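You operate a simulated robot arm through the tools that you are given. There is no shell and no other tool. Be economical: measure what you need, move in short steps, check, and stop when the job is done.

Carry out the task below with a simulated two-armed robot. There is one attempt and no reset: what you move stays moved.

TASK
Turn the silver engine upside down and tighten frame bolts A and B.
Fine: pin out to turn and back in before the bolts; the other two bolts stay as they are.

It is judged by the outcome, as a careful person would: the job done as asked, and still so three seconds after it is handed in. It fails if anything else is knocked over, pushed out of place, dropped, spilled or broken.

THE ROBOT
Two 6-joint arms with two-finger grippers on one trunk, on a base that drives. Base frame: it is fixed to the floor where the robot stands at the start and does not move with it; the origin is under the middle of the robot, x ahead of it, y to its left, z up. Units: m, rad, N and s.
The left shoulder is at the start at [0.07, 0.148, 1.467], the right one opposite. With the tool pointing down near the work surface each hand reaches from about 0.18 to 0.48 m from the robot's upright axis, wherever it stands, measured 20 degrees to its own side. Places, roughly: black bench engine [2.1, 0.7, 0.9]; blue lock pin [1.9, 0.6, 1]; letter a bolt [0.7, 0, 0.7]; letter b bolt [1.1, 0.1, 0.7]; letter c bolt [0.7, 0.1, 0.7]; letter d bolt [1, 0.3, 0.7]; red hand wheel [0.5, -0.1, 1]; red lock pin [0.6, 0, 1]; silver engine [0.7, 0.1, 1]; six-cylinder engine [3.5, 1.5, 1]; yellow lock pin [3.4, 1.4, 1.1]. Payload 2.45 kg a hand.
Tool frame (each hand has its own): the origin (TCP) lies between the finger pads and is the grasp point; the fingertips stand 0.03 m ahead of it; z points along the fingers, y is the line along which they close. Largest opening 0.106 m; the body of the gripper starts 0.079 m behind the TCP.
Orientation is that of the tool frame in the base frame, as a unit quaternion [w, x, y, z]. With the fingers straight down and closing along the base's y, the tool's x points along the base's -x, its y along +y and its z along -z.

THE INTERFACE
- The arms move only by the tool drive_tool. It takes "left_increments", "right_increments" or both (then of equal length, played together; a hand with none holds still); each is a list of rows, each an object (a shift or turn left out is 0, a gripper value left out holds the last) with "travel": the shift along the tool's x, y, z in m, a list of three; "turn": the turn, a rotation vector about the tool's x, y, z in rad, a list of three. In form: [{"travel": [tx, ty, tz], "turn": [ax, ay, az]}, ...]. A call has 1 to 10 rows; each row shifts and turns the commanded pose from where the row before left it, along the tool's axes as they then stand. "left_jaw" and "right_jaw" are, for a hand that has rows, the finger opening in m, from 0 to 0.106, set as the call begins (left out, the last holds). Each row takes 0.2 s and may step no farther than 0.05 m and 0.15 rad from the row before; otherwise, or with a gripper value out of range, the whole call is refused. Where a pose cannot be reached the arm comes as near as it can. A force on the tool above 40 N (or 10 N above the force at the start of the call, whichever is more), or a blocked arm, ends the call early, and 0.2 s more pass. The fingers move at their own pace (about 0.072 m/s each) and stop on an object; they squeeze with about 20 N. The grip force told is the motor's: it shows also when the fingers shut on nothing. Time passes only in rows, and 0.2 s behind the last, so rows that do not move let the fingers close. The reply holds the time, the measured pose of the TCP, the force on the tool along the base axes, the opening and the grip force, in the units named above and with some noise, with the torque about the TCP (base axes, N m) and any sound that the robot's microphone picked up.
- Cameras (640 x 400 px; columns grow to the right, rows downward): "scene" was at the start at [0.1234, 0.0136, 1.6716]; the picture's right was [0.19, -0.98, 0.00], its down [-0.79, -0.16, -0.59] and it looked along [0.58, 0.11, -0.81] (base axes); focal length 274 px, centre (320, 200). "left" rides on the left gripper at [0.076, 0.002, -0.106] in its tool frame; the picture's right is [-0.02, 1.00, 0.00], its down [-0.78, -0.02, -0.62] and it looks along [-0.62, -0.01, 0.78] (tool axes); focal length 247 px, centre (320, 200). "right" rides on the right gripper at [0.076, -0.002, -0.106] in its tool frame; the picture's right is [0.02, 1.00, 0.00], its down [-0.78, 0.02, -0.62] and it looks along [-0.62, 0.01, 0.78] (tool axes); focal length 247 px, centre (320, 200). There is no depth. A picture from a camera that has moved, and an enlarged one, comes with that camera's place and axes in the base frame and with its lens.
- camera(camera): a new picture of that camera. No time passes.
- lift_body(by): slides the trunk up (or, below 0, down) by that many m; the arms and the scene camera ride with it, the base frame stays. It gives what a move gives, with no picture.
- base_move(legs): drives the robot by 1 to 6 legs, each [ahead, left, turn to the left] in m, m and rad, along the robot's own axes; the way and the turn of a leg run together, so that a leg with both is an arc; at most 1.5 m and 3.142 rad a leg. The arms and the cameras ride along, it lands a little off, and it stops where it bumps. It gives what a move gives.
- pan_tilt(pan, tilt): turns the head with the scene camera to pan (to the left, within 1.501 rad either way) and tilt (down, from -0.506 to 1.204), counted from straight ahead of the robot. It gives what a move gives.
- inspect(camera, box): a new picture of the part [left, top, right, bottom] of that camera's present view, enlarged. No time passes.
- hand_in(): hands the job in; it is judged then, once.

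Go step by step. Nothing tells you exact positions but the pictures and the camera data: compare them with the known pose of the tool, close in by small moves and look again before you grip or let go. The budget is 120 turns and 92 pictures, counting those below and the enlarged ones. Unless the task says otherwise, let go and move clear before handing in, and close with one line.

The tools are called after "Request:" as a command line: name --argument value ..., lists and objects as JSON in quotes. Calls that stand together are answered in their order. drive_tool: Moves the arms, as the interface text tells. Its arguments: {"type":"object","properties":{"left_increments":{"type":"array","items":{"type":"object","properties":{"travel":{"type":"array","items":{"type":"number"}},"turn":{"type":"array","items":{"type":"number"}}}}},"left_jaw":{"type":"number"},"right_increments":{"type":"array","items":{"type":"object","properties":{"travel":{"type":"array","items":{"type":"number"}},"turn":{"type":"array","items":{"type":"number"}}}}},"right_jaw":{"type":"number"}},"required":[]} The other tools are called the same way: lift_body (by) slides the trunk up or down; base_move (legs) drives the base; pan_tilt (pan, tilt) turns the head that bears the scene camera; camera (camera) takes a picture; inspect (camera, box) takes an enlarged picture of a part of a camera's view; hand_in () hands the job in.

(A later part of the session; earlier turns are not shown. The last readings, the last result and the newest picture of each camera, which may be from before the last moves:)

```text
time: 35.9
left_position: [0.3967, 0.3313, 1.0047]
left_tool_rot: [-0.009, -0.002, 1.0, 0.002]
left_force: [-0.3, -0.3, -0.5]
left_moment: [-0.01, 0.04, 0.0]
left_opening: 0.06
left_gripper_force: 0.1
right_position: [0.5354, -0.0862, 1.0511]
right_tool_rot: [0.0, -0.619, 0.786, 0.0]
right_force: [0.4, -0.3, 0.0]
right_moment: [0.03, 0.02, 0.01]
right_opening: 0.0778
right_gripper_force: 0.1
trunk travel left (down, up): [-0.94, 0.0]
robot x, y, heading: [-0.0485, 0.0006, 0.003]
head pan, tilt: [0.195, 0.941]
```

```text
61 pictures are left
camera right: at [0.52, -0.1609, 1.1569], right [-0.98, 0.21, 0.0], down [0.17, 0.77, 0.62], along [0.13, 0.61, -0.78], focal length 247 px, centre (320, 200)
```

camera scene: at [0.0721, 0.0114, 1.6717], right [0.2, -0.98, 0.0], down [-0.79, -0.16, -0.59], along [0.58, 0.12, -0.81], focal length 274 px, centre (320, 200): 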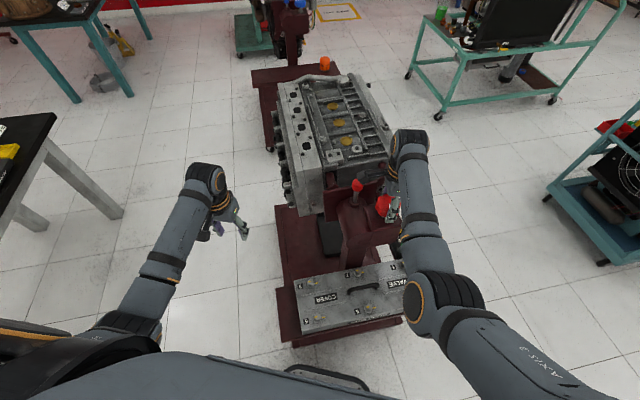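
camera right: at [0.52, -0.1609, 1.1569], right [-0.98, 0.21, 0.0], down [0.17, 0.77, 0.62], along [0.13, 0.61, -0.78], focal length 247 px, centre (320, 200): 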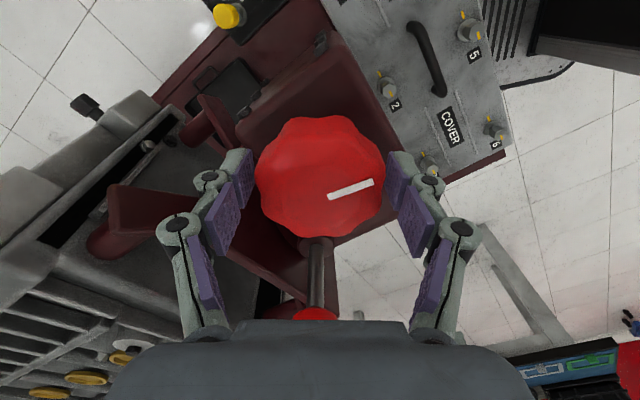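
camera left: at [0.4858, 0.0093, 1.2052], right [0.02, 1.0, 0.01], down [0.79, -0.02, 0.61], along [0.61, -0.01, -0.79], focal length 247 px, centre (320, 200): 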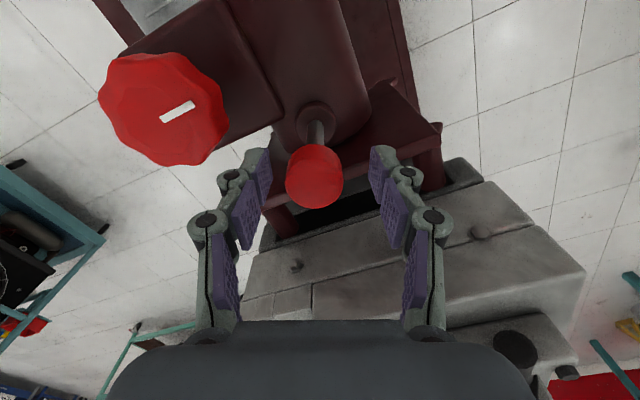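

Request:
drive_tool --right_increments '[{}, {}, {"turn": [0, 0, 0.145]}, {"turn": [0, 0, 0.145]}, {"turn": [0, 0, 0.145]}, {"turn": [0, 0, 0.145]}, {"turn": [0, 0, 0.145]}, {"turn": [0, 0, 0.145]}, {"turn": [0, 0, 0.145]}, {"turn": [0, 0, 0.145]}]' --right_jaw 0.03

Request:
drive_tool --right_increments '[{"turn": [0, 0, 0.145]}, {"turn": [0, 0, 0.145]}, {"turn": [0, 0, 0.145]}, {"turn": [0, 0, 0.145]}, {"turn": [0, 0, 0.145]}, {"turn": [0, 0, 0.145]}, {"turn": [0, 0, 0.145]}, {"turn": [0, 0, 0.145]}, {"turn": [0, 0, 0.145]}, {"turn": [0, 0, 0.145]}]'

Request:
camera --camera "scene"

```text
time: 38.1
left_position: [0.3964, 0.3301, 1.0033]
left_tool_rot: [-0.009, -0.001, 1.0, 0.003]
left_force: [0.2, 0.7, 0.1]
left_moment: [0.0, -0.03, 0.03]
left_opening: 0.0598
left_gripper_force: 0.1
right_position: [0.5353, -0.0862, 1.0521]
right_tool_rot: [0.0, -0.083, 0.997, 0.0]
right_force: [0.4, -2.1, -0.9]
right_moment: [0.08, -0.16, 0.03]
right_opening: 0.0647
right_gripper_force: 45.2
trunk travel left (down, up): [-0.94, 0.0]
robot x, y, heading: [-0.0503, 0.002, -0.0]
head pan, tilt: [0.195, 0.941]
```

```text
time: 40.3
left_position: [0.3968, 0.3305, 1.0029]
left_tool_rot: [-0.01, -0.002, 1.0, 0.003]
left_force: [0.5, -0.7, 0.2]
left_moment: [0.0, -0.04, -0.02]
left_opening: 0.06
left_gripper_force: 0.0
right_position: [0.5357, -0.0871, 1.0518]
right_tool_rot: [0.0, 0.598, 0.801, 0.0]
right_force: [1.9, -4.1, 2.3]
right_moment: [0.16, 0.79, -0.01]
right_opening: 0.0647
right_gripper_force: 45.2
trunk travel left (down, up): [-0.94, 0.0]
robot x, y, heading: [-0.0555, 0.0005, -0.001]
head pan, tilt: [0.195, 0.941]
```

```text
60 pictures are left
camera scene: at [0.0734, 0.0126, 1.6716], right [0.2, -0.98, 0.0], down [-0.79, -0.16, -0.59], along [0.58, 0.12, -0.81], focal length 274 px, centre (320, 200)
```

scene: 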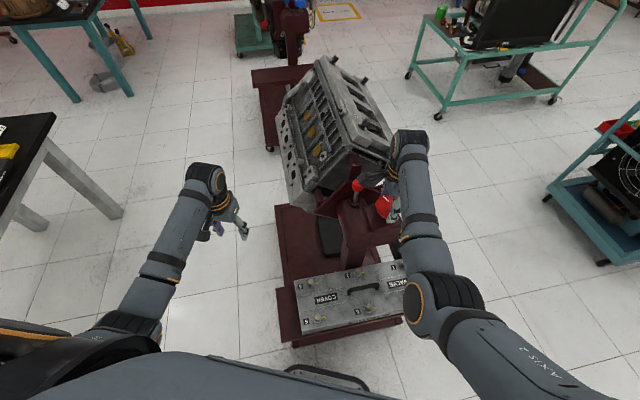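

About 140° now. I'll check clearance between the engine end and the right wrist before the last stroke.

Request:
inspect --camera "scene" --box '[260, 40, 460, 240]'

Request:
drive_tool --right_increments '[{}, {"turn": [0, 0, -0.15]}, {"turn": [0, 0, -0.15]}, {"turn": [0, 0, -0.15]}, {"turn": [0, 0, -0.15]}, {"turn": [0, 0, -0.15]}, {"turn": [0, 0, -0.15]}, {"turn": [0, 0, -0.15]}, {"turn": [0, 0, -0.15]}, {"turn": [0, 0, -0.15]}]' --right_jaw 0.078

Request:
drive_tool --right_increments '[{"turn": [0, 0, -0.15]}, {"turn": [0, 0, -0.15]}, {"turn": [0, 0, -0.15]}, {"turn": [0, 0, -0.15]}, {"turn": [0, 0, -0.15]}, {"turn": [0, 0, -0.15]}, {"turn": [0, 0, -0.15]}]'

Request:
camera --camera "right"

```text
2.00 times, centred on (360, 140) of scene
camera zoom: at [0.0734, 0.0126, 1.6716], right [0.2, -0.98, 0.0], down [-0.79, -0.16, -0.59], along [0.58, 0.12, -0.81], focal length 548 px, centre (240, 320)
```

zoom: 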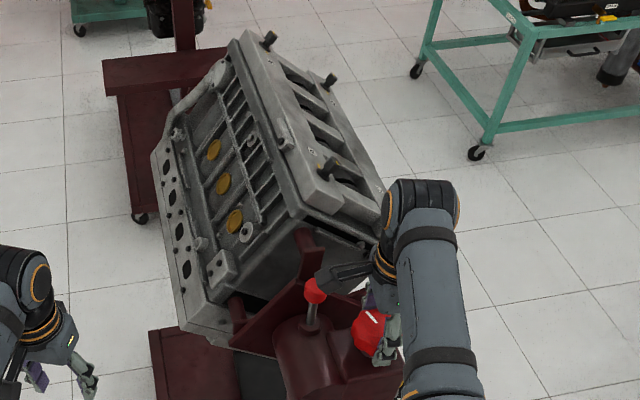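

```text
time: 42.5
left_position: [0.3968, 0.3308, 1.0028]
left_tool_rot: [-0.009, -0.002, 1.0, 0.002]
left_force: [-0.1, 0.7, 0.2]
left_moment: [0.04, 0.0, 0.02]
left_opening: 0.0597
left_gripper_force: 0.0
right_position: [0.5356, -0.0869, 1.0517]
right_tool_rot: [0.001, -0.036, 0.999, 0.0]
right_force: [0.5, -0.4, 0.2]
right_moment: [0.04, 0.01, -0.03]
right_opening: 0.0779
right_gripper_force: 0.0
trunk travel left (down, up): [-0.94, 0.0]
robot x, y, heading: [-0.0519, -0.0016, 0.003]
head pan, tilt: [0.195, 0.941]
```

```text
time: 44.1
left_position: [0.3971, 0.3313, 1.0037]
left_tool_rot: [-0.009, -0.003, 1.0, 0.002]
left_force: [0.1, -0.3, 0.0]
left_moment: [0.01, 0.01, -0.02]
left_opening: 0.0601
left_gripper_force: 0.0
right_position: [0.5343, -0.0863, 1.0519]
right_tool_rot: [0.0, -0.532, 0.847, 0.0]
right_force: [-0.3, -0.7, 0.0]
right_moment: [0.0, 0.01, 0.0]
right_opening: 0.0778
right_gripper_force: 0.1
trunk travel left (down, up): [-0.94, 0.0]
robot x, y, heading: [-0.0488, 0.0014, -0.002]
head pan, tilt: [0.195, 0.941]
```

```text
58 pictures are left
camera right: at [0.504, -0.1554, 1.1565], right [-0.91, 0.41, 0.0], down [0.32, 0.71, 0.62], along [0.26, 0.57, -0.78], focal length 247 px, centre (320, 200)
```

right: 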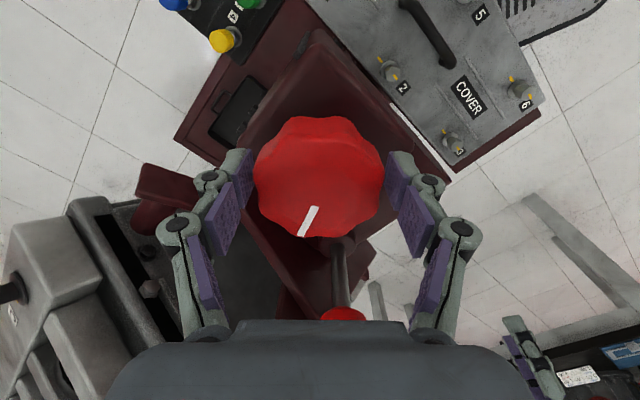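

Request:
drive_tool --right_increments '[{}, {}, {"turn": [0, 0, 0.145]}, {"turn": [0, 0, 0.145]}, {"turn": [0, 0, 0.145]}, {"turn": [0, 0, 0.145]}, {"turn": [0, 0, 0.145]}, {"turn": [0, 0, 0.145]}, {"turn": [0, 0, 0.145]}, {"turn": [0, 0, 0.145]}]' --right_jaw 0.03

Request:
drive_tool --right_increments '[{"turn": [0, 0, 0.15]}, {"turn": [0, 0, 0.15]}, {"turn": [0, 0, 0.15]}, {"turn": [0, 0, 0.15]}, {"turn": [0, 0, 0.15]}]'

Request:
inspect --camera "scene" --box '[240, 30, 460, 230]'

Request:
camera --camera "right"

```text
time: 46.3
left_position: [0.3967, 0.3316, 1.0048]
left_tool_rot: [-0.009, -0.003, 1.0, 0.002]
left_force: [0.7, 0.0, 0.5]
left_moment: [0.02, -0.02, 0.0]
left_opening: 0.06
left_gripper_force: 0.1
right_position: [0.5357, -0.0876, 1.0516]
right_tool_rot: [0.0, 0.021, 1.0, -0.001]
right_force: [0.7, -2.6, 2.3]
right_moment: [0.23, 0.81, 0.01]
right_opening: 0.0649
right_gripper_force: 45.1
trunk travel left (down, up): [-0.94, 0.0]
robot x, y, heading: [-0.0522, 0.0032, 0.005]
head pan, tilt: [0.195, 0.941]
```

```text
time: 47.5
left_position: [0.3968, 0.3302, 1.0038]
left_tool_rot: [-0.01, -0.002, 1.0, 0.003]
left_force: [0.9, 0.1, -0.1]
left_moment: [0.03, 0.01, 0.04]
left_opening: 0.06
left_gripper_force: 0.1
right_position: [0.5357, -0.0871, 1.051]
right_tool_rot: [0.0, 0.386, 0.922, 0.0]
right_force: [-0.5, -3.7, -0.4]
right_moment: [-0.21, -0.05, 0.01]
right_opening: 0.0649
right_gripper_force: 44.7
trunk travel left (down, up): [-0.94, 0.0]
robot x, y, heading: [-0.0461, 0.0024, 0.003]
head pan, tilt: [0.195, 0.941]
```

```text
2.00 times, centred on (350, 130) of scene
camera zoom: at [0.073, 0.0123, 1.6716], right [0.2, -0.98, 0.0], down [-0.79, -0.16, -0.59], along [0.58, 0.12, -0.81], focal length 548 px, centre (260, 340)
```

zoom: 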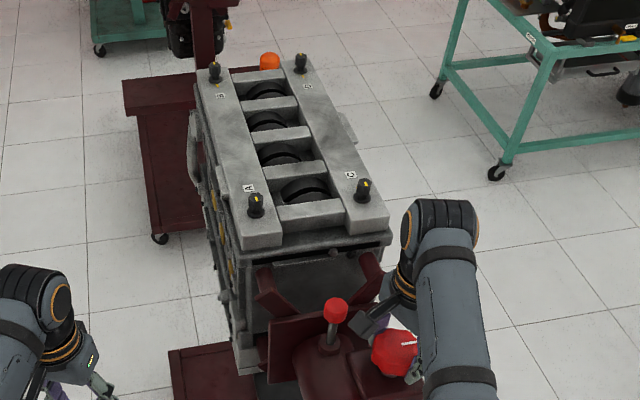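

```text
56 pictures are left
camera right: at [0.4816, -0.0336, 1.1569], right [0.7, 0.72, 0.0], down [0.56, -0.55, 0.62], along [0.45, -0.43, -0.78], focal length 247 px, centre (320, 200)
```

right: 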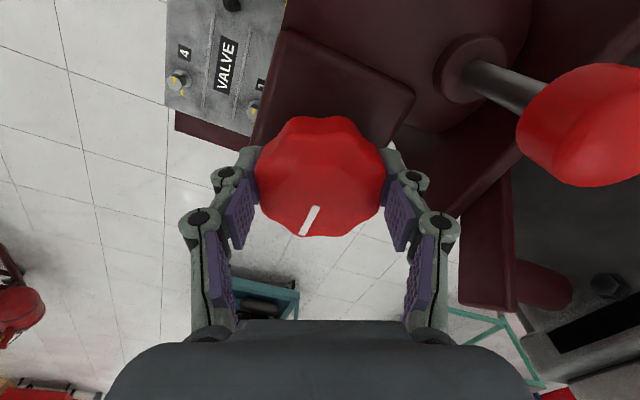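

About 534° of wheel turned; 540° should be half a turn of the engine. I'll add the last 0.107 rad and release, raise the right hand away.

Request:
drive_tool --right_increments '[{"turn": [0, 0, 0.05]}, {"turn": [0, 0, 0.055]}, {}]'

Request:
inspect --camera "scene" --box '[260, 40, 420, 180]'

```text
time: 48.3
left_position: [0.397, 0.33, 1.0039]
left_tool_rot: [-0.009, -0.001, 1.0, 0.003]
left_force: [0.0, -0.4, 0.4]
left_moment: [-0.02, 0.02, 0.03]
left_opening: 0.0601
left_gripper_force: 0.0
right_position: [0.5353, -0.0878, 1.0519]
right_tool_rot: [0.0, 0.433, 0.901, 0.001]
right_force: [1.3, -5.4, -1.5]
right_moment: [-0.26, 0.0, 0.01]
right_opening: 0.0655
right_gripper_force: 45.0
trunk travel left (down, up): [-0.94, 0.0]
robot x, y, heading: [-0.0515, 0.0011, 0.0]
head pan, tilt: [0.195, 0.941]
```

```text
2.86 times, centred on (340, 110) of scene
camera zoom: at [0.0733, 0.0122, 1.6716], right [0.2, -0.98, 0.0], down [-0.79, -0.16, -0.59], along [0.58, 0.12, -0.81], focal length 782 px, centre (263, 457)
```

zoom: 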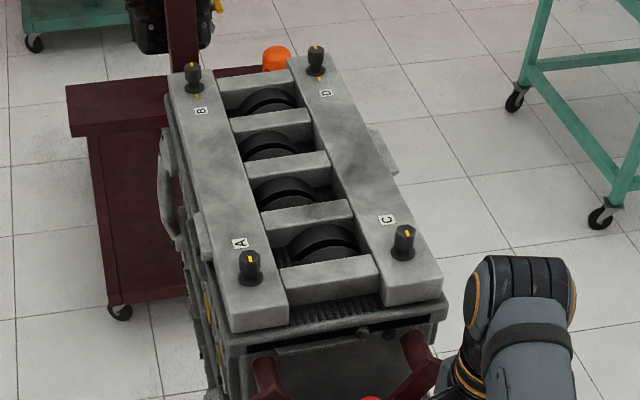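

Request:
drive_tool --right_increments '[{}, {"travel": [0, 0, -0.04]}, {"travel": [0, 0, -0.04]}, {"turn": [0, 0, -0.15]}, {"turn": [0, 0, -0.15]}, {"turn": [0, 0, -0.15]}, {"turn": [0, 0, -0.15]}, {"turn": [0, 0, -0.15]}, {"turn": [0, 0, -0.148]}]' --right_jaw 0.08

Request:
drive_tool --right_increments '[{"travel": [0.02, -0.04, 0]}, {"travel": [0.02, -0.04, 0]}, {"travel": [0.02, -0.04, 0]}, {"travel": [0.02, -0.04, 0]}]' --left_increments '[{"travel": [-0.024, -0.01, -0.026]}, {"travel": [-0.024, -0.01, -0.026]}, {"travel": [-0.024, -0.01, -0.026]}, {"travel": [-0.024, -0.01, -0.03]}]'

Request:
camera --camera "left"

Request:
camera --camera "scene"

```text
time: 50.3
left_position: [0.3965, 0.3324, 1.0026]
left_tool_rot: [-0.009, -0.002, 1.0, 0.002]
left_force: [-0.7, 1.0, -0.1]
left_moment: [-0.02, 0.03, 0.01]
left_opening: 0.0601
left_gripper_force: 0.1
right_position: [0.5352, -0.0854, 1.1313]
right_tool_rot: [0.0, -0.003, 1.0, 0.0]
right_force: [0.2, 0.0, -0.4]
right_moment: [0.03, -0.04, 0.01]
right_opening: 0.08
right_gripper_force: 0.1
trunk travel left (down, up): [-0.94, 0.0]
robot x, y, heading: [-0.0494, 0.0036, 0.003]
head pan, tilt: [0.195, 0.941]
```

```text
time: 51.3
left_position: [0.496, 0.2883, 1.11]
left_tool_rot: [-0.009, -0.002, 1.0, 0.003]
left_force: [-1.3, -1.0, 0.4]
left_moment: [0.06, 0.0, -0.01]
left_opening: 0.0599
left_gripper_force: 0.0
right_position: [0.4744, -0.2493, 1.1031]
right_tool_rot: [0.0, -0.002, 1.0, 0.001]
right_force: [1.0, 0.1, -0.1]
right_moment: [0.04, -0.01, -0.01]
right_opening: 0.0802
right_gripper_force: 0.1
right hand out of reach, approached as far as the arm can: row 2, 3, 4
trunk travel left (down, up): [-0.94, 0.0]
robot x, y, heading: [-0.0507, 0.0002, 0.001]
head pan, tilt: [0.195, 0.941]
```

```text
54 pictures are left
camera left: at [0.4221, 0.2896, 1.2187], right [0.02, 1.0, 0.01], down [0.8, -0.02, 0.61], along [0.61, -0.01, -0.8], focal length 247 px, centre (320, 200)
```

left: 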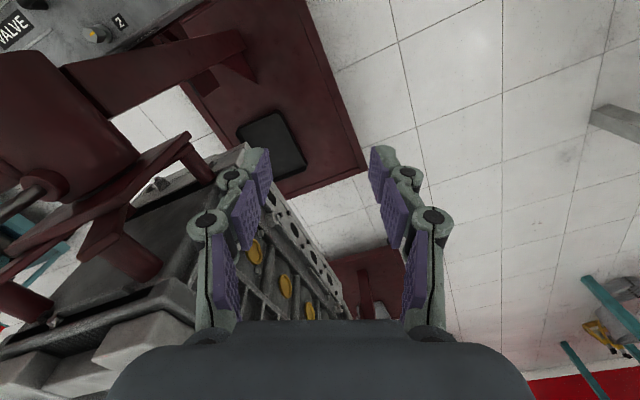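

```text
53 pictures are left
camera scene: at [0.0734, 0.0092, 1.6715], right [0.2, -0.98, 0.0], down [-0.79, -0.16, -0.59], along [0.58, 0.12, -0.81], focal length 274 px, centre (320, 200)
```

scene: 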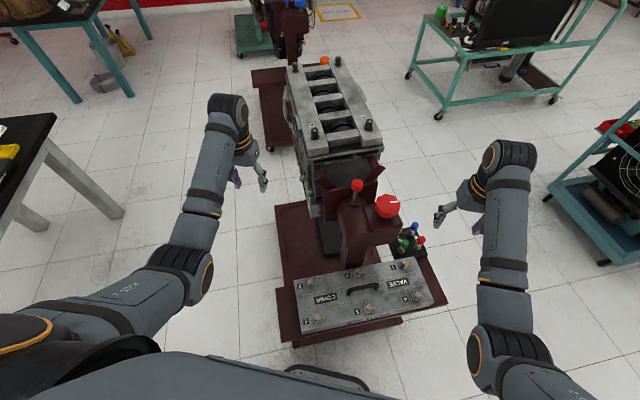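

Engine now level upside down with the frame at z≈1.11. Left hand to the pin to push it back in.

Request:
drive_tool --left_increments '[{"travel": [-0.008, -0.035, -0.007]}, {"travel": [-0.008, -0.035, -0.007]}, {"travel": [-0.008, -0.035, -0.007]}, {"travel": [-0.008, -0.035, -0.007]}, {"travel": [-0.008, -0.035, -0.007]}, {"travel": [-0.008, -0.035, -0.007]}, {"travel": [-0.008, -0.035, -0.007]}, {"travel": [-0.008, -0.038, -0.007]}, {}]' --left_jaw 0.05

Request:
camera --camera "left"

```text
time: 53.3
left_position: [0.5635, 0.0119, 1.1618]
left_tool_rot: [-0.009, -0.005, 1.0, 0.004]
left_force: [0.0, 0.1, -0.5]
left_moment: [-0.01, 0.03, -0.05]
left_opening: 0.0502
left_gripper_force: 0.0
right_position: [0.4748, -0.2459, 1.1027]
right_tool_rot: [0.001, -0.001, 1.0, 0.001]
right_force: [-0.5, 0.2, 0.2]
right_moment: [0.0, 0.0, 0.01]
right_opening: 0.0798
right_gripper_force: 0.1
trunk travel left (down, up): [-0.94, 0.0]
robot x, y, heading: [-0.0492, -0.0031, 0.001]
head pan, tilt: [0.195, 0.941]
```

```text
52 pictures are left
camera left: at [0.4893, 0.0134, 1.2705], right [0.01, 1.0, 0.01], down [0.79, -0.01, 0.61], along [0.61, 0.0, -0.79], focal length 247 px, centre (320, 200)
```

left: 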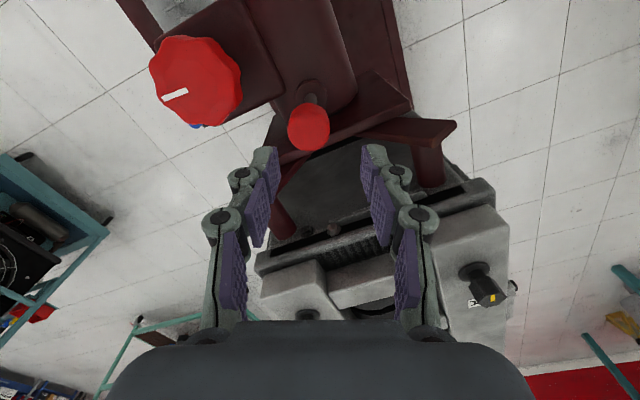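

Request:
drive_tool --left_increments '[{"travel": [0.005, -0.007, 0], "turn": [0.008, -0.018, 0.01]}, {"travel": [0, 0, 0.025]}, {"travel": [0, 0, 0.025]}, {"travel": [0, 0, 0.015]}, {}]'

Request:
camera --camera "left"

```text
time: 54.5
left_position: [0.5626, 0.0079, 1.0983]
left_tool_rot: [-0.001, 0.001, 1.0, -0.001]
left_force: [0.5, 0.3, -0.2]
left_moment: [0.01, -0.01, -0.04]
left_opening: 0.0499
left_gripper_force: 0.1
left hand out of reach, approached as far as the arm can: row 1
right_position: [0.472, -0.2448, 1.1035]
right_tool_rot: [0.001, 0.0, 1.0, 0.001]
right_force: [0.2, -0.5, 0.7]
right_moment: [0.02, 0.0, 0.03]
right_opening: 0.0799
right_gripper_force: 0.0
trunk travel left (down, up): [-0.94, 0.0]
robot x, y, heading: [-0.051, -0.0009, 0.004]
head pan, tilt: [0.195, 0.941]
```

```text
51 pictures are left
camera left: at [0.4871, 0.0103, 1.2057], right [0.02, 1.0, 0.0], down [0.78, -0.02, 0.62], along [0.62, -0.02, -0.78], focal length 247 px, centre (320, 200)
```

left: 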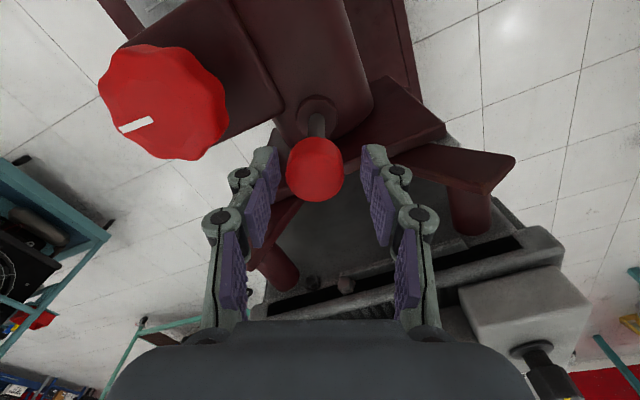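

Request:
drive_tool --left_increments '[{"travel": [0.002, -0.003, 0.002]}, {}, {}, {}]' --left_jaw 0.01

Request:
drive_tool --left_increments '[{"travel": [0, 0, 0.008]}, {"travel": [0, 0, 0.008]}, {"travel": [0, 0, 0.008]}, {"travel": [0, 0, 0.008]}, {"travel": [0, 0, 0.008]}]'

Request:
camera --camera "left"

```text
time: 55.5
left_position: [0.5626, 0.0045, 1.0971]
left_tool_rot: [0.002, 0.0, 1.0, 0.001]
left_force: [3.8, -14.0, 2.5]
left_moment: [-0.56, -1.25, 0.25]
left_opening: 0.0302
left_gripper_force: 45.0
right_position: [0.4736, -0.2492, 1.1019]
right_tool_rot: [0.001, -0.001, 1.0, 0.002]
right_force: [-0.4, -0.7, 0.4]
right_moment: [-0.01, 0.03, 0.03]
right_opening: 0.0799
right_gripper_force: 0.0
trunk travel left (down, up): [-0.94, 0.0]
robot x, y, heading: [-0.0499, -0.0017, 0.001]
head pan, tilt: [0.195, 0.941]
```

```text
time: 56.7
left_position: [0.563, 0.0039, 1.0596]
left_tool_rot: [0.003, 0.002, 1.0, -0.003]
left_force: [18.1, 13.6, 21.0]
left_moment: [0.35, -1.12, -0.02]
left_opening: 0.0304
left_gripper_force: 45.4
right_position: [0.4742, -0.242, 1.1034]
right_tool_rot: [0.0, -0.001, 1.0, -0.001]
right_force: [0.5, 0.1, -0.3]
right_moment: [-0.01, 0.03, 0.01]
right_opening: 0.0802
right_gripper_force: 0.1
trunk travel left (down, up): [-0.94, 0.0]
robot x, y, heading: [-0.0533, 0.0005, 0.003]
head pan, tilt: [0.195, 0.941]
```

```text
50 pictures are left
camera left: at [0.486, 0.0082, 1.1646], right [0.03, 1.0, 0.0], down [0.78, -0.02, 0.63], along [0.63, -0.02, -0.78], focal length 247 px, centre (320, 200)
```

left: 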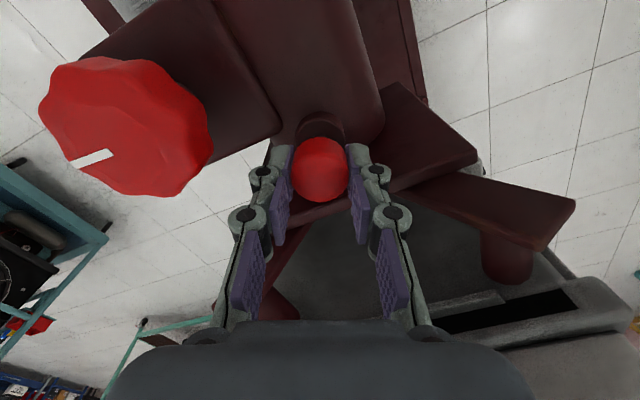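

Request:
drive_tool --left_increments '[{"travel": [0.003, 0, 0.004]}, {"travel": [0, 0, 0.004]}]'

Request:
inspect --camera "left" --box '[240, 80, 400, 220]'

```text
time: 57.3
left_position: [0.5585, 0.0038, 1.0525]
left_tool_rot: [0.004, 0.003, 1.0, -0.004]
left_force: [17.3, 14.4, 30.4]
left_moment: [0.47, -0.48, 0.14]
left_opening: 0.03
left_gripper_force: 44.8
right_position: [0.4728, -0.2416, 1.104]
right_tool_rot: [0.0, -0.001, 1.0, -0.002]
right_force: [-0.9, -0.7, 0.1]
right_moment: [0.01, 0.0, 0.0]
right_opening: 0.0799
right_gripper_force: 0.0
trunk travel left (down, up): [-0.94, 0.0]
robot x, y, heading: [-0.0493, 0.0042, -0.001]
head pan, tilt: [0.195, 0.941]
```

```text
2.86 times, centred on (320, 150) of left
camera zoom: at [0.4816, 0.0083, 1.158], right [0.03, 1.0, -0.01], down [0.78, -0.02, 0.63], along [0.63, -0.02, -0.78], focal length 706 px, centre (320, 343)
```

zoom: 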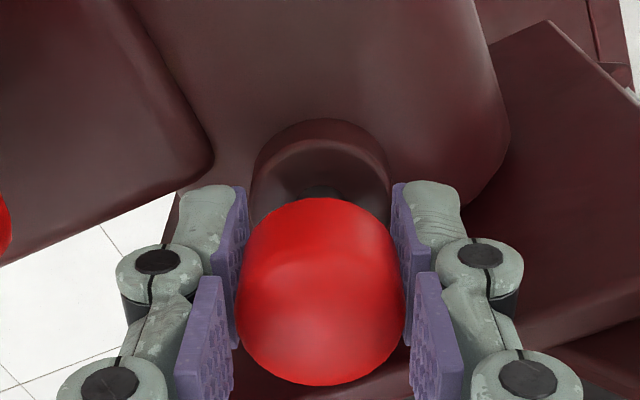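

Request:
drive_tool --left_increments '[{}, {}, {}]' --left_jaw 0.06

Request:
camera --camera "left"

```text
time: 58.1
left_position: [0.5549, 0.0015, 1.0481]
left_tool_rot: [-0.001, 0.003, 1.0, -0.003]
left_force: [0.5, 0.1, -0.3]
left_moment: [-0.01, 0.0, 0.01]
left_opening: 0.0597
left_gripper_force: 0.1
right_position: [0.4739, -0.2453, 1.1034]
right_tool_rot: [0.001, -0.001, 1.0, 0.0]
right_force: [-0.2, 0.2, -0.1]
right_moment: [0.01, 0.03, 0.01]
right_opening: 0.08
right_gripper_force: 0.0
trunk travel left (down, up): [-0.94, 0.0]
robot x, y, heading: [-0.0521, -0.0003, 0.0]
head pan, tilt: [0.195, 0.941]
```

```text
48 pictures are left
camera left: at [0.4799, 0.0047, 1.1545], right [0.03, 1.0, 0.0], down [0.78, -0.02, 0.62], along [0.62, -0.02, -0.78], focal length 247 px, centre (320, 200)
```

left: 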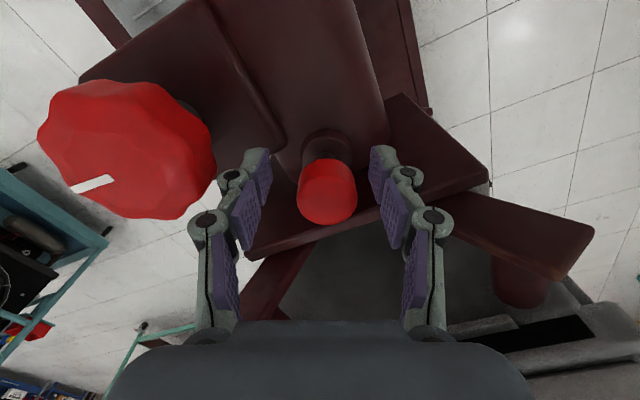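

The pin looks seated as at the start. I'll press it once from above with closed fingers to be sure.

Request:
drive_tool --left_increments '[{"travel": [0, 0.003, -0.03]}, {"travel": [-0.004, 0, -0.02]}, {}, {}]' --left_jaw 0.0

Request:
camera --camera "left"

```text
time: 59.1
left_position: [0.5606, 0.0035, 1.0965]
left_tool_rot: [-0.002, 0.0, 1.0, 0.002]
left_force: [-6.4, -20.0, -3.1]
left_moment: [-0.36, 1.42, 0.23]
left_opening: 0.0306
left_gripper_force: 44.7
right_position: [0.4734, -0.2498, 1.1024]
right_tool_rot: [0.0, -0.001, 1.0, 0.001]
right_force: [0.2, -0.6, -0.5]
right_moment: [-0.05, 0.0, -0.01]
right_opening: 0.0799
right_gripper_force: 0.1
trunk travel left (down, up): [-0.94, 0.0]
robot x, y, heading: [-0.0494, -0.001, 0.004]
head pan, tilt: [0.195, 0.941]
```

```text
47 pictures are left
camera left: at [0.485, 0.0066, 1.2038], right [0.02, 1.0, 0.01], down [0.79, -0.02, 0.62], along [0.62, -0.01, -0.79], focal length 247 px, centre (320, 200)
```

left: 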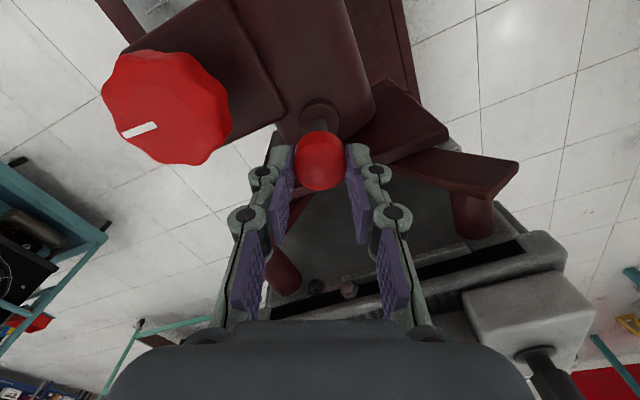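

The close grabbed the knob and lifted it again; no harm. I'll push it down again and then release properly before lifting.

Request:
drive_tool --left_increments '[{"travel": [0, -0.002, 0.008]}, {"travel": [0, 0, 0.008]}, {"travel": [0, 0, 0.008]}, {"travel": [0, 0, 0.008]}, {"travel": [0, 0, 0.006]}, {"travel": [0, 0, 0.004]}, {"travel": [0, 0, 0.003]}, {"travel": [0, 0, 0.003]}, {"travel": [0, 0, 0.003]}]'

Request:
drive_tool --left_increments '[{}, {}, {}]' --left_jaw 0.06

Request:
drive_tool --left_increments '[{"travel": [0, 0, -0.04]}, {"travel": [0, 0, -0.03]}]'

Request:
drive_tool --left_increments '[{}, {}, {}, {}, {}]' --left_jaw 0.0

Request:
camera --camera "left"

```text
time: 61.1
left_position: [0.5578, 0.0043, 1.0511]
left_tool_rot: [0.004, 0.002, 1.0, -0.004]
left_force: [2.7, 14.2, 35.9]
left_moment: [0.51, -0.12, 0.19]
left_opening: 0.03
left_gripper_force: 44.6
right_position: [0.4694, -0.2429, 1.106]
right_tool_rot: [0.003, -0.001, 1.0, -0.001]
right_force: [0.6, 0.0, 0.4]
right_moment: [-0.05, 0.03, -0.02]
right_opening: 0.0798
right_gripper_force: 0.0
trunk travel left (down, up): [-0.94, 0.0]
robot x, y, heading: [-0.0452, -0.0008, 0.004]
head pan, tilt: [0.195, 0.941]
```

```text
time: 61.9
left_position: [0.561, 0.0014, 1.0463]
left_tool_rot: [-0.001, 0.002, 1.0, -0.002]
left_force: [0.3, 0.0, -0.4]
left_moment: [0.01, 0.02, 0.03]
left_opening: 0.0598
left_gripper_force: 0.0
right_position: [0.473, -0.2449, 1.1026]
right_tool_rot: [0.001, 0.0, 1.0, 0.0]
right_force: [-0.3, 0.4, 0.7]
right_moment: [0.0, 0.01, 0.02]
right_opening: 0.0801
right_gripper_force: 0.2
trunk travel left (down, up): [-0.94, 0.0]
robot x, y, heading: [-0.0494, 0.002, 0.002]
head pan, tilt: [0.195, 0.941]
```

```text
time: 62.5
left_position: [0.5626, 0.0142, 1.1196]
left_tool_rot: [0.002, -0.004, 1.0, 0.003]
left_force: [-0.1, -0.4, 1.4]
left_moment: [-0.02, -0.03, -0.01]
left_opening: 0.0602
left_gripper_force: 0.0
right_position: [0.4728, -0.2459, 1.1036]
right_tool_rot: [0.001, 0.0, 1.0, 0.0]
right_force: [-1.2, 1.0, 0.4]
right_moment: [-0.02, -0.03, 0.02]
right_opening: 0.0799
right_gripper_force: 0.1
trunk travel left (down, up): [-0.94, 0.0]
robot x, y, heading: [-0.05, 0.001, 0.002]
head pan, tilt: [0.195, 0.941]
```

```text
time: 63.7
left_position: [0.5615, 0.0142, 1.1173]
left_tool_rot: [0.001, -0.005, 1.0, 0.003]
left_force: [1.0, -0.3, -0.8]
left_moment: [-0.01, 0.01, 0.0]
left_opening: 0.0
left_gripper_force: 20.4
right_position: [0.4733, -0.2452, 1.1051]
right_tool_rot: [0.002, 0.0, 1.0, -0.001]
right_force: [0.3, 0.0, -0.4]
right_moment: [0.0, 0.04, -0.01]
right_opening: 0.0802
right_gripper_force: 0.2
trunk travel left (down, up): [-0.94, 0.0]
robot x, y, heading: [-0.0501, -0.0023, 0.002]
head pan, tilt: [0.195, 0.941]
```

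```text
46 pictures are left
camera left: at [0.4866, 0.0154, 1.2238], right [0.01, 1.0, 0.01], down [0.78, -0.02, 0.62], along [0.62, 0.0, -0.78], focal length 247 px, centre (320, 200)
```

left: 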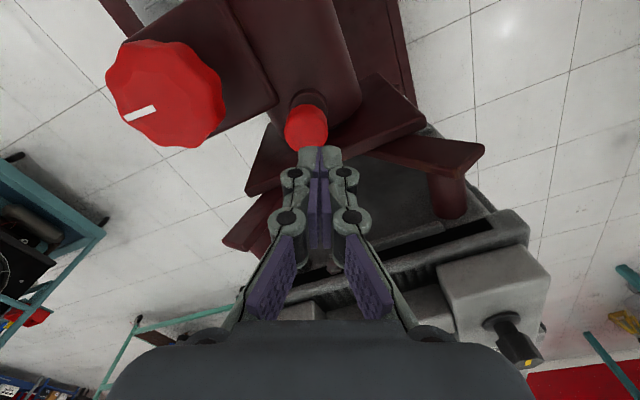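

Request:
drive_tool --left_increments '[{"travel": [0.003, -0.009, 0.01]}, {"travel": [0, 0, 0.008]}, {"travel": [0, 0, 0.006]}, {"travel": [0, 0, 0.005]}, {"travel": [0, 0, 0.005]}, {"travel": [0, 0, 0.005]}]'

Request:
camera --camera "left"

```text
time: 65.2
left_position: [0.5625, 0.0056, 1.0866]
left_tool_rot: [0.01, -0.005, 1.0, 0.004]
left_force: [-6.6, 7.0, 20.1]
left_moment: [0.19, 0.37, -0.06]
left_opening: 0.006
left_gripper_force: 28.5
right_position: [0.47, -0.2433, 1.1058]
right_tool_rot: [0.003, -0.001, 1.0, -0.001]
right_force: [-0.8, -0.9, -0.2]
right_moment: [0.0, 0.03, -0.03]
right_opening: 0.0801
right_gripper_force: 0.0
trunk travel left (down, up): [-0.94, 0.0]
robot x, y, heading: [-0.0502, 0.0004, 0.002]
head pan, tilt: [0.195, 0.941]
stopped in row 6 (left hand): the force on the tool passed its limit at 41 N (the readings are from after the stop); the commanded pose is now the measured one
```

```text
45 pictures are left
camera left: at [0.4842, 0.006, 1.1917], right [0.01, 1.0, 0.01], down [0.77, -0.02, 0.64], along [0.64, 0.0, -0.77], focal length 247 px, centre (320, 200)
```

left: 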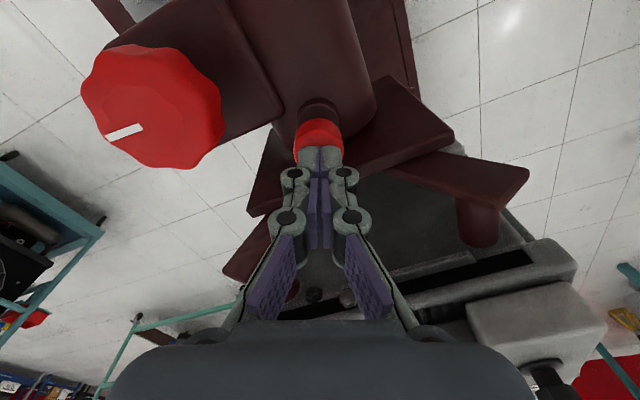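

Pin is seated firmly. Now I'll study the bolts closely.

Request:
drive_tool --left_increments '[{"travel": [0, 0, -0.04]}, {"travel": [0.01, 0.02, -0.02]}, {"travel": [0.02, 0.04, 0]}, {"travel": [0.02, 0.04, 0]}]' --left_jaw 0.05

Request:
inspect --camera "scene" --box '[285, 105, 385, 167]'

Request:
inspect --camera "scene" --box '[280, 45, 360, 95]'

Request:
camera --camera "left"

```text
time: 66.2
left_position: [0.5156, 0.1046, 1.1449]
left_tool_rot: [0.009, -0.003, 1.0, 0.004]
left_force: [0.7, 0.5, 0.5]
left_moment: [-0.01, -0.06, -0.01]
left_opening: 0.05
left_gripper_force: 0.0
right_position: [0.4743, -0.2434, 1.103]
right_tool_rot: [0.0, 0.0, 1.0, 0.0]
right_force: [0.4, -1.0, 0.2]
right_moment: [-0.03, -0.01, 0.0]
right_opening: 0.0799
right_gripper_force: 0.0
trunk travel left (down, up): [-0.94, 0.0]
robot x, y, heading: [-0.0542, 0.0018, 0.004]
head pan, tilt: [0.195, 0.941]
```

```text
6.40 times, centred on (335, 136) of scene
camera zoom: at [0.0732, 0.0155, 1.6715], right [0.2, -0.98, 0.0], down [-0.79, -0.16, -0.59], along [0.58, 0.11, -0.81], focal length 1753 px, centre (224, 610)
```

zoom: 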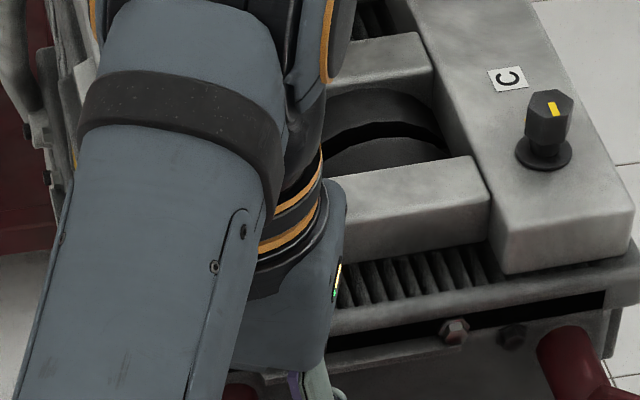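

```text
8.00 times, centred on (320, 70) of scene
camera zoom: at [0.0732, 0.0155, 1.6715], right [0.2, -0.98, 0.0], down [-0.79, -0.16, -0.59], along [0.58, 0.11, -0.81], focal length 2191 px, centre (320, 1240)
```

zoom: 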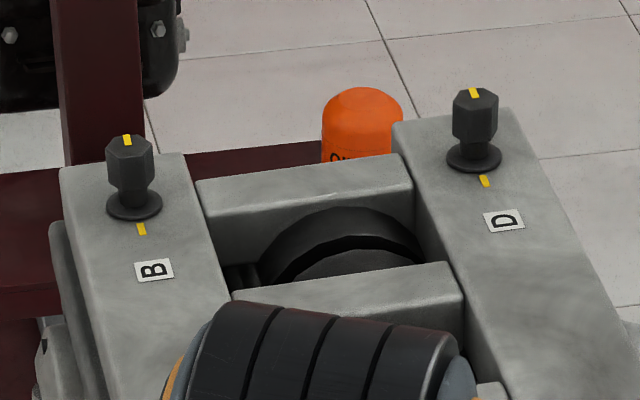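

```text
42 pictures are left
camera left: at [0.4382, 0.1064, 1.2503], right [0.01, 1.0, 0.01], down [0.77, -0.02, 0.64], along [0.64, 0.0, -0.77], focal length 247 px, centre (320, 200)
```

left: 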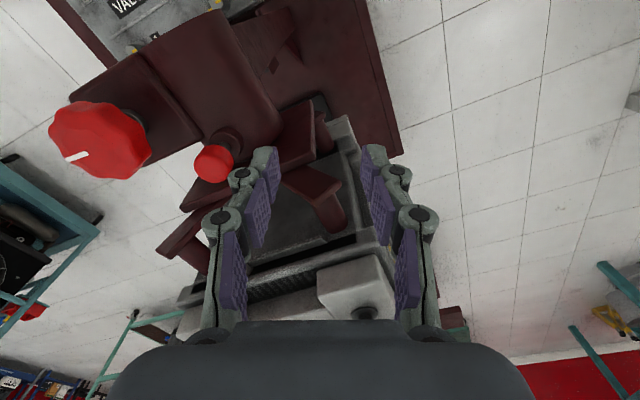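

The bolts are black hex heads, A ≈[0.68,0.155,1.15] and B ≈[1.03,0.30,1.15], with yellow marks. I'll drive round to the engine's left side, facing it, so the right arm gets A and the left arm gets B.

Request:
base_move --legs '[[-0.2, 0, 0], [0, 0.95, 0]]'

Request:
camera --camera "scene"

```text
time: 72.2
left_position: [0.3194, 1.0417, 1.1428]
left_tool_rot: [0.007, -0.003, 1.0, 0.005]
left_force: [-0.7, 0.0, 1.0]
left_moment: [-0.02, 0.02, 0.01]
left_opening: 0.0502
left_gripper_force: 0.0
right_position: [0.2768, 0.6902, 1.1032]
right_tool_rot: [0.001, 0.002, 1.0, -0.002]
right_force: [0.5, -0.6, 0.0]
right_moment: [-0.06, -0.02, -0.01]
right_opening: 0.0801
right_gripper_force: 0.1
trunk travel left (down, up): [-0.94, 0.0]
robot x, y, heading: [-0.2466, 0.9371, -0.007]
head pan, tilt: [0.195, 0.941]
stopped in leg 2: the robot was blocked; the commanded pose is now the measured one
```

```text
41 pictures are left
camera scene: at [-0.1235, 0.9526, 1.6716], right [0.19, -0.98, 0.0], down [-0.79, -0.16, -0.59], along [0.58, 0.11, -0.81], focal length 274 px, centre (320, 200)
```

scene: 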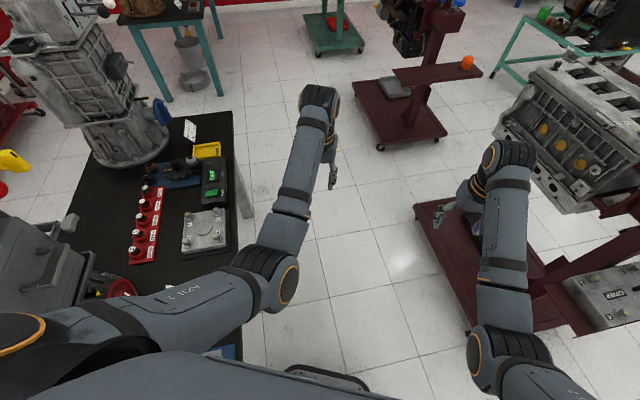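

The robot touched the bench on the left, so I'll step off it, go ahead parallel, and turn toward the engine.

Request:
base_move --legs '[[0, -0.08, 0], [0.71, 0.03, 0], [0, 0.05, 0]]'

Request:
base_move --legs '[[0, 0, -1.17]]'

Request:
pan_tilt --pan 0.0 --tilt 0.75

Request:
camera --camera "scene"

```text
time: 77.2
left_position: [1.0183, 1.0343, 1.1432]
left_tool_rot: [0.007, -0.006, 1.0, 0.009]
left_force: [-0.2, -1.0, 1.3]
left_moment: [0.12, -0.01, 0.01]
left_opening: 0.0501
left_gripper_force: 0.1
right_position: [0.979, 0.6834, 1.1019]
right_tool_rot: [0.0, -0.002, 1.0, 0.004]
right_force: [0.0, -0.5, -0.6]
right_moment: [0.1, -0.02, -0.02]
right_opening: 0.0805
right_gripper_force: 0.0
trunk travel left (down, up): [-0.94, 0.0]
robot x, y, heading: [0.4569, 0.9328, 0.004]
head pan, tilt: [0.195, 0.941]
```

```text
time: 80.5
left_position: [0.7766, 0.4593, 1.1427]
left_tool_rot: [0.009, 0.545, 0.838, 0.0]
left_force: [-0.2, -0.6, 0.2]
left_moment: [0.0, 0.01, -0.01]
left_opening: 0.0499
left_gripper_force: 0.1
right_position: [0.4385, 0.3578, 1.1038]
right_tool_rot: [-0.001, 0.55, 0.835, -0.001]
right_force: [-0.3, -0.7, 0.2]
right_moment: [0.01, 0.02, 0.01]
right_opening: 0.0799
right_gripper_force: 0.0
trunk travel left (down, up): [-0.94, 0.0]
robot x, y, heading: [0.455, 0.9349, -1.162]
head pan, tilt: [0.195, 0.941]
```

```text
time: 81.2
left_position: [0.7762, 0.4588, 1.1414]
left_tool_rot: [0.009, 0.545, 0.838, 0.002]
left_force: [0.1, 0.5, 0.5]
left_moment: [-0.03, -0.03, -0.03]
left_opening: 0.0501
left_gripper_force: 0.0
right_position: [0.4375, 0.3577, 1.1023]
right_tool_rot: [0.0, 0.549, 0.836, -0.001]
right_force: [0.1, 0.0, -0.7]
right_moment: [-0.06, 0.0, 0.0]
right_opening: 0.0799
right_gripper_force: 0.1
trunk travel left (down, up): [-0.94, 0.0]
robot x, y, heading: [0.4556, 0.9374, -1.159]
head pan, tilt: [0.0, 0.75]
```

```text
40 pictures are left
camera scene: at [0.5095, 0.8129, 1.6864], right [-0.92, -0.4, 0.0], down [-0.27, 0.63, -0.73], along [0.29, -0.67, -0.68], focal length 274 px, centre (320, 200)
```

scene: 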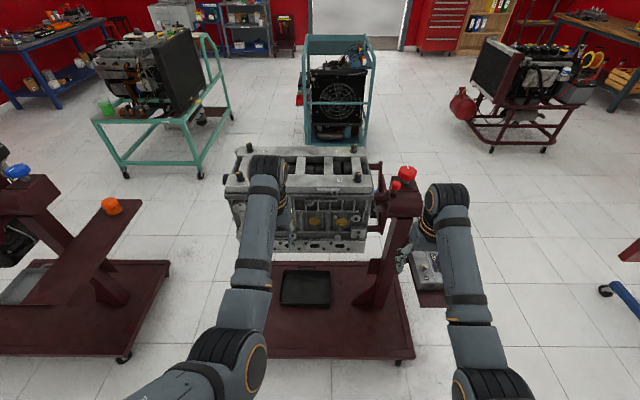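

Request:
inspect --camera "scene" --box '[220, 130, 380, 230]'

Request:
camera --camera "left"

```text
4.00 times, centred on (300, 180) of scene
camera zoom: at [0.5095, 0.8129, 1.6864], right [-0.92, -0.4, 0.0], down [-0.27, 0.63, -0.73], along [0.29, -0.67, -0.68], focal length 1096 px, centre (400, 280)
```

zoom: 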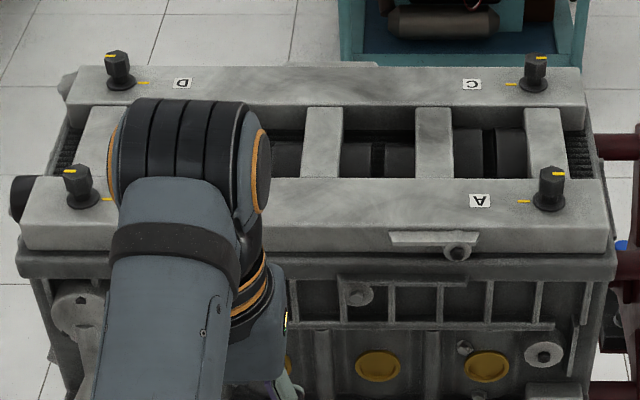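

```text
38 pictures are left
camera left: at [0.7463, 0.5313, 1.2478], right [0.92, 0.39, 0.01], down [0.29, -0.72, 0.63], along [0.25, -0.58, -0.77], focal length 247 px, centre (320, 200)
```

left: 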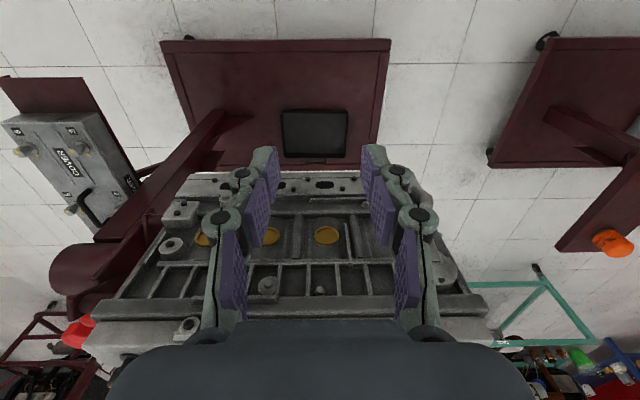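

Frame marks lie on the label side of each bolt; A's and B's head stripes point away from their marks. I'll raise and extend both hands, then drive closer.

Request:
drive_tool --left_increments '[{"travel": [-0.03, 0.02, -0.02]}, {"travel": [-0.03, 0.02, -0.02]}, {"travel": [-0.02, 0.02, -0.02]}, {"travel": [0, 0.02, -0.01]}]' --right_increments '[{"travel": [-0.03, 0.014, -0.025]}, {"travel": [-0.03, 0.014, -0.025]}, {"travel": [-0.03, 0.014, -0.025]}, {"travel": [-0.02, 0.014, -0.025]}]' --left_jaw 0.05 --right_jaw 0.05

```text
time: 82.2
left_position: [0.8832, 0.4178, 1.2107]
left_tool_rot: [0.009, 0.545, 0.839, -0.001]
left_force: [0.3, -0.1, -0.8]
left_moment: [0.03, 0.02, 0.0]
left_opening: 0.0498
left_gripper_force: 0.0
right_position: [0.5356, 0.2785, 1.199]
right_tool_rot: [-0.001, 0.549, 0.836, -0.002]
right_force: [0.2, 1.0, 0.0]
right_moment: [0.03, 0.03, -0.02]
right_opening: 0.0501
right_gripper_force: 0.1
right hand out of reach, approached as far as the arm can: row 1
trunk travel left (down, up): [-0.94, 0.0]
robot x, y, heading: [0.4553, 0.9362, -1.16]
head pan, tilt: [0.0, 0.75]
```

Request:
base_move --legs '[[0.14, 0.07, 0]]'

Request:
camera --camera "left"

Request:
camera --camera "right"

```text
time: 83.6
left_position: [0.9988, 0.3236, 1.2121]
left_tool_rot: [0.01, 0.544, 0.839, 0.0]
left_force: [0.6, 0.5, 0.3]
left_moment: [-0.04, 0.01, -0.02]
left_opening: 0.0501
left_gripper_force: 0.0
right_position: [0.6522, 0.1823, 1.2]
right_tool_rot: [0.002, 0.548, 0.836, 0.0]
right_force: [-0.7, 0.8, 0.0]
right_moment: [0.02, -0.05, -0.02]
right_opening: 0.0503
right_gripper_force: 0.1
trunk travel left (down, up): [-0.94, 0.0]
robot x, y, heading: [0.5745, 0.8384, -1.16]
head pan, tilt: [0.0, 0.75]
```

```text
37 pictures are left
camera left: at [0.9683, 0.3949, 1.3185], right [0.92, 0.39, 0.01], down [0.29, -0.72, 0.63], along [0.25, -0.58, -0.77], focal length 247 px, centre (320, 200)
```

left: 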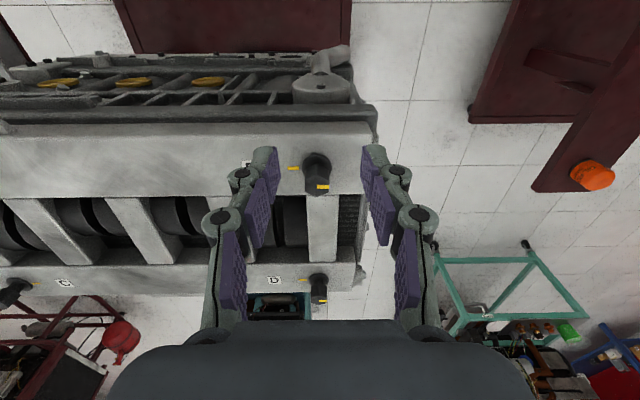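

```text
36 pictures are left
camera right: at [0.6204, 0.2526, 1.3049], right [0.91, 0.42, 0.0], down [0.33, -0.71, 0.62], along [0.26, -0.57, -0.78], focal length 247 px, centre (320, 200)
```

right: 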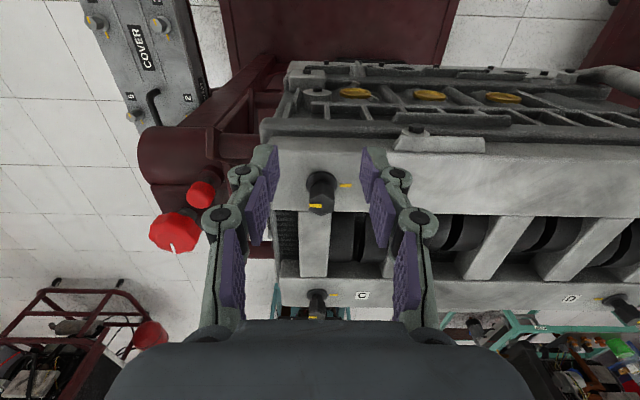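

Request:
inspect --camera "right" --box '[280, 150, 376, 225]'

Request:
inspect --camera "left" --box '[270, 135, 366, 210]'

```text
5.33 times, centred on (328, 188) of right
camera zoom: at [0.6204, 0.2526, 1.3049], right [0.91, 0.42, 0.0], down [0.33, -0.71, 0.62], along [0.26, -0.57, -0.78], focal length 1317 px, centre (277, 267)
```

zoom: 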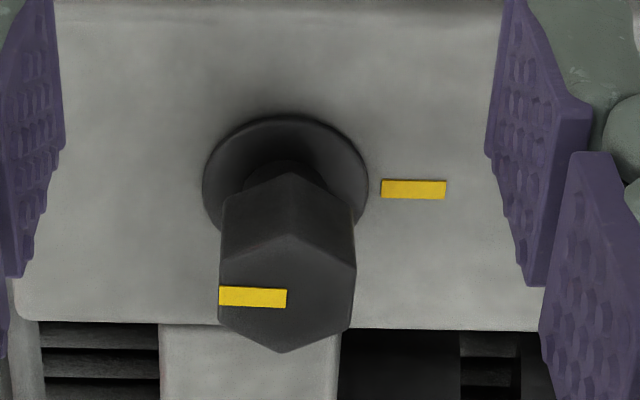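

```text
5.33 times, centred on (318, 172) of left
camera zoom: at [0.9683, 0.3949, 1.3185], right [0.92, 0.39, 0.01], down [0.29, -0.72, 0.63], along [0.25, -0.58, -0.77], focal length 1317 px, centre (331, 347)
```

zoom: 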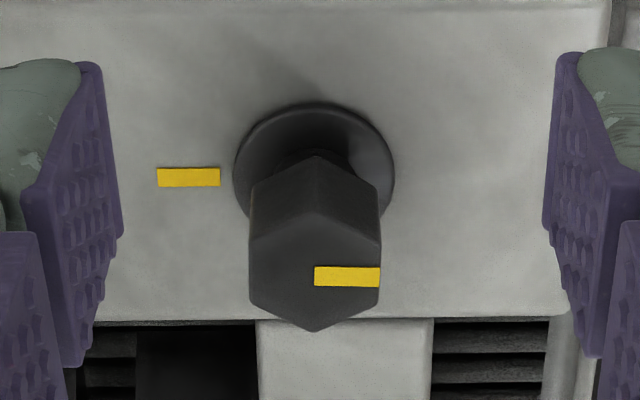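

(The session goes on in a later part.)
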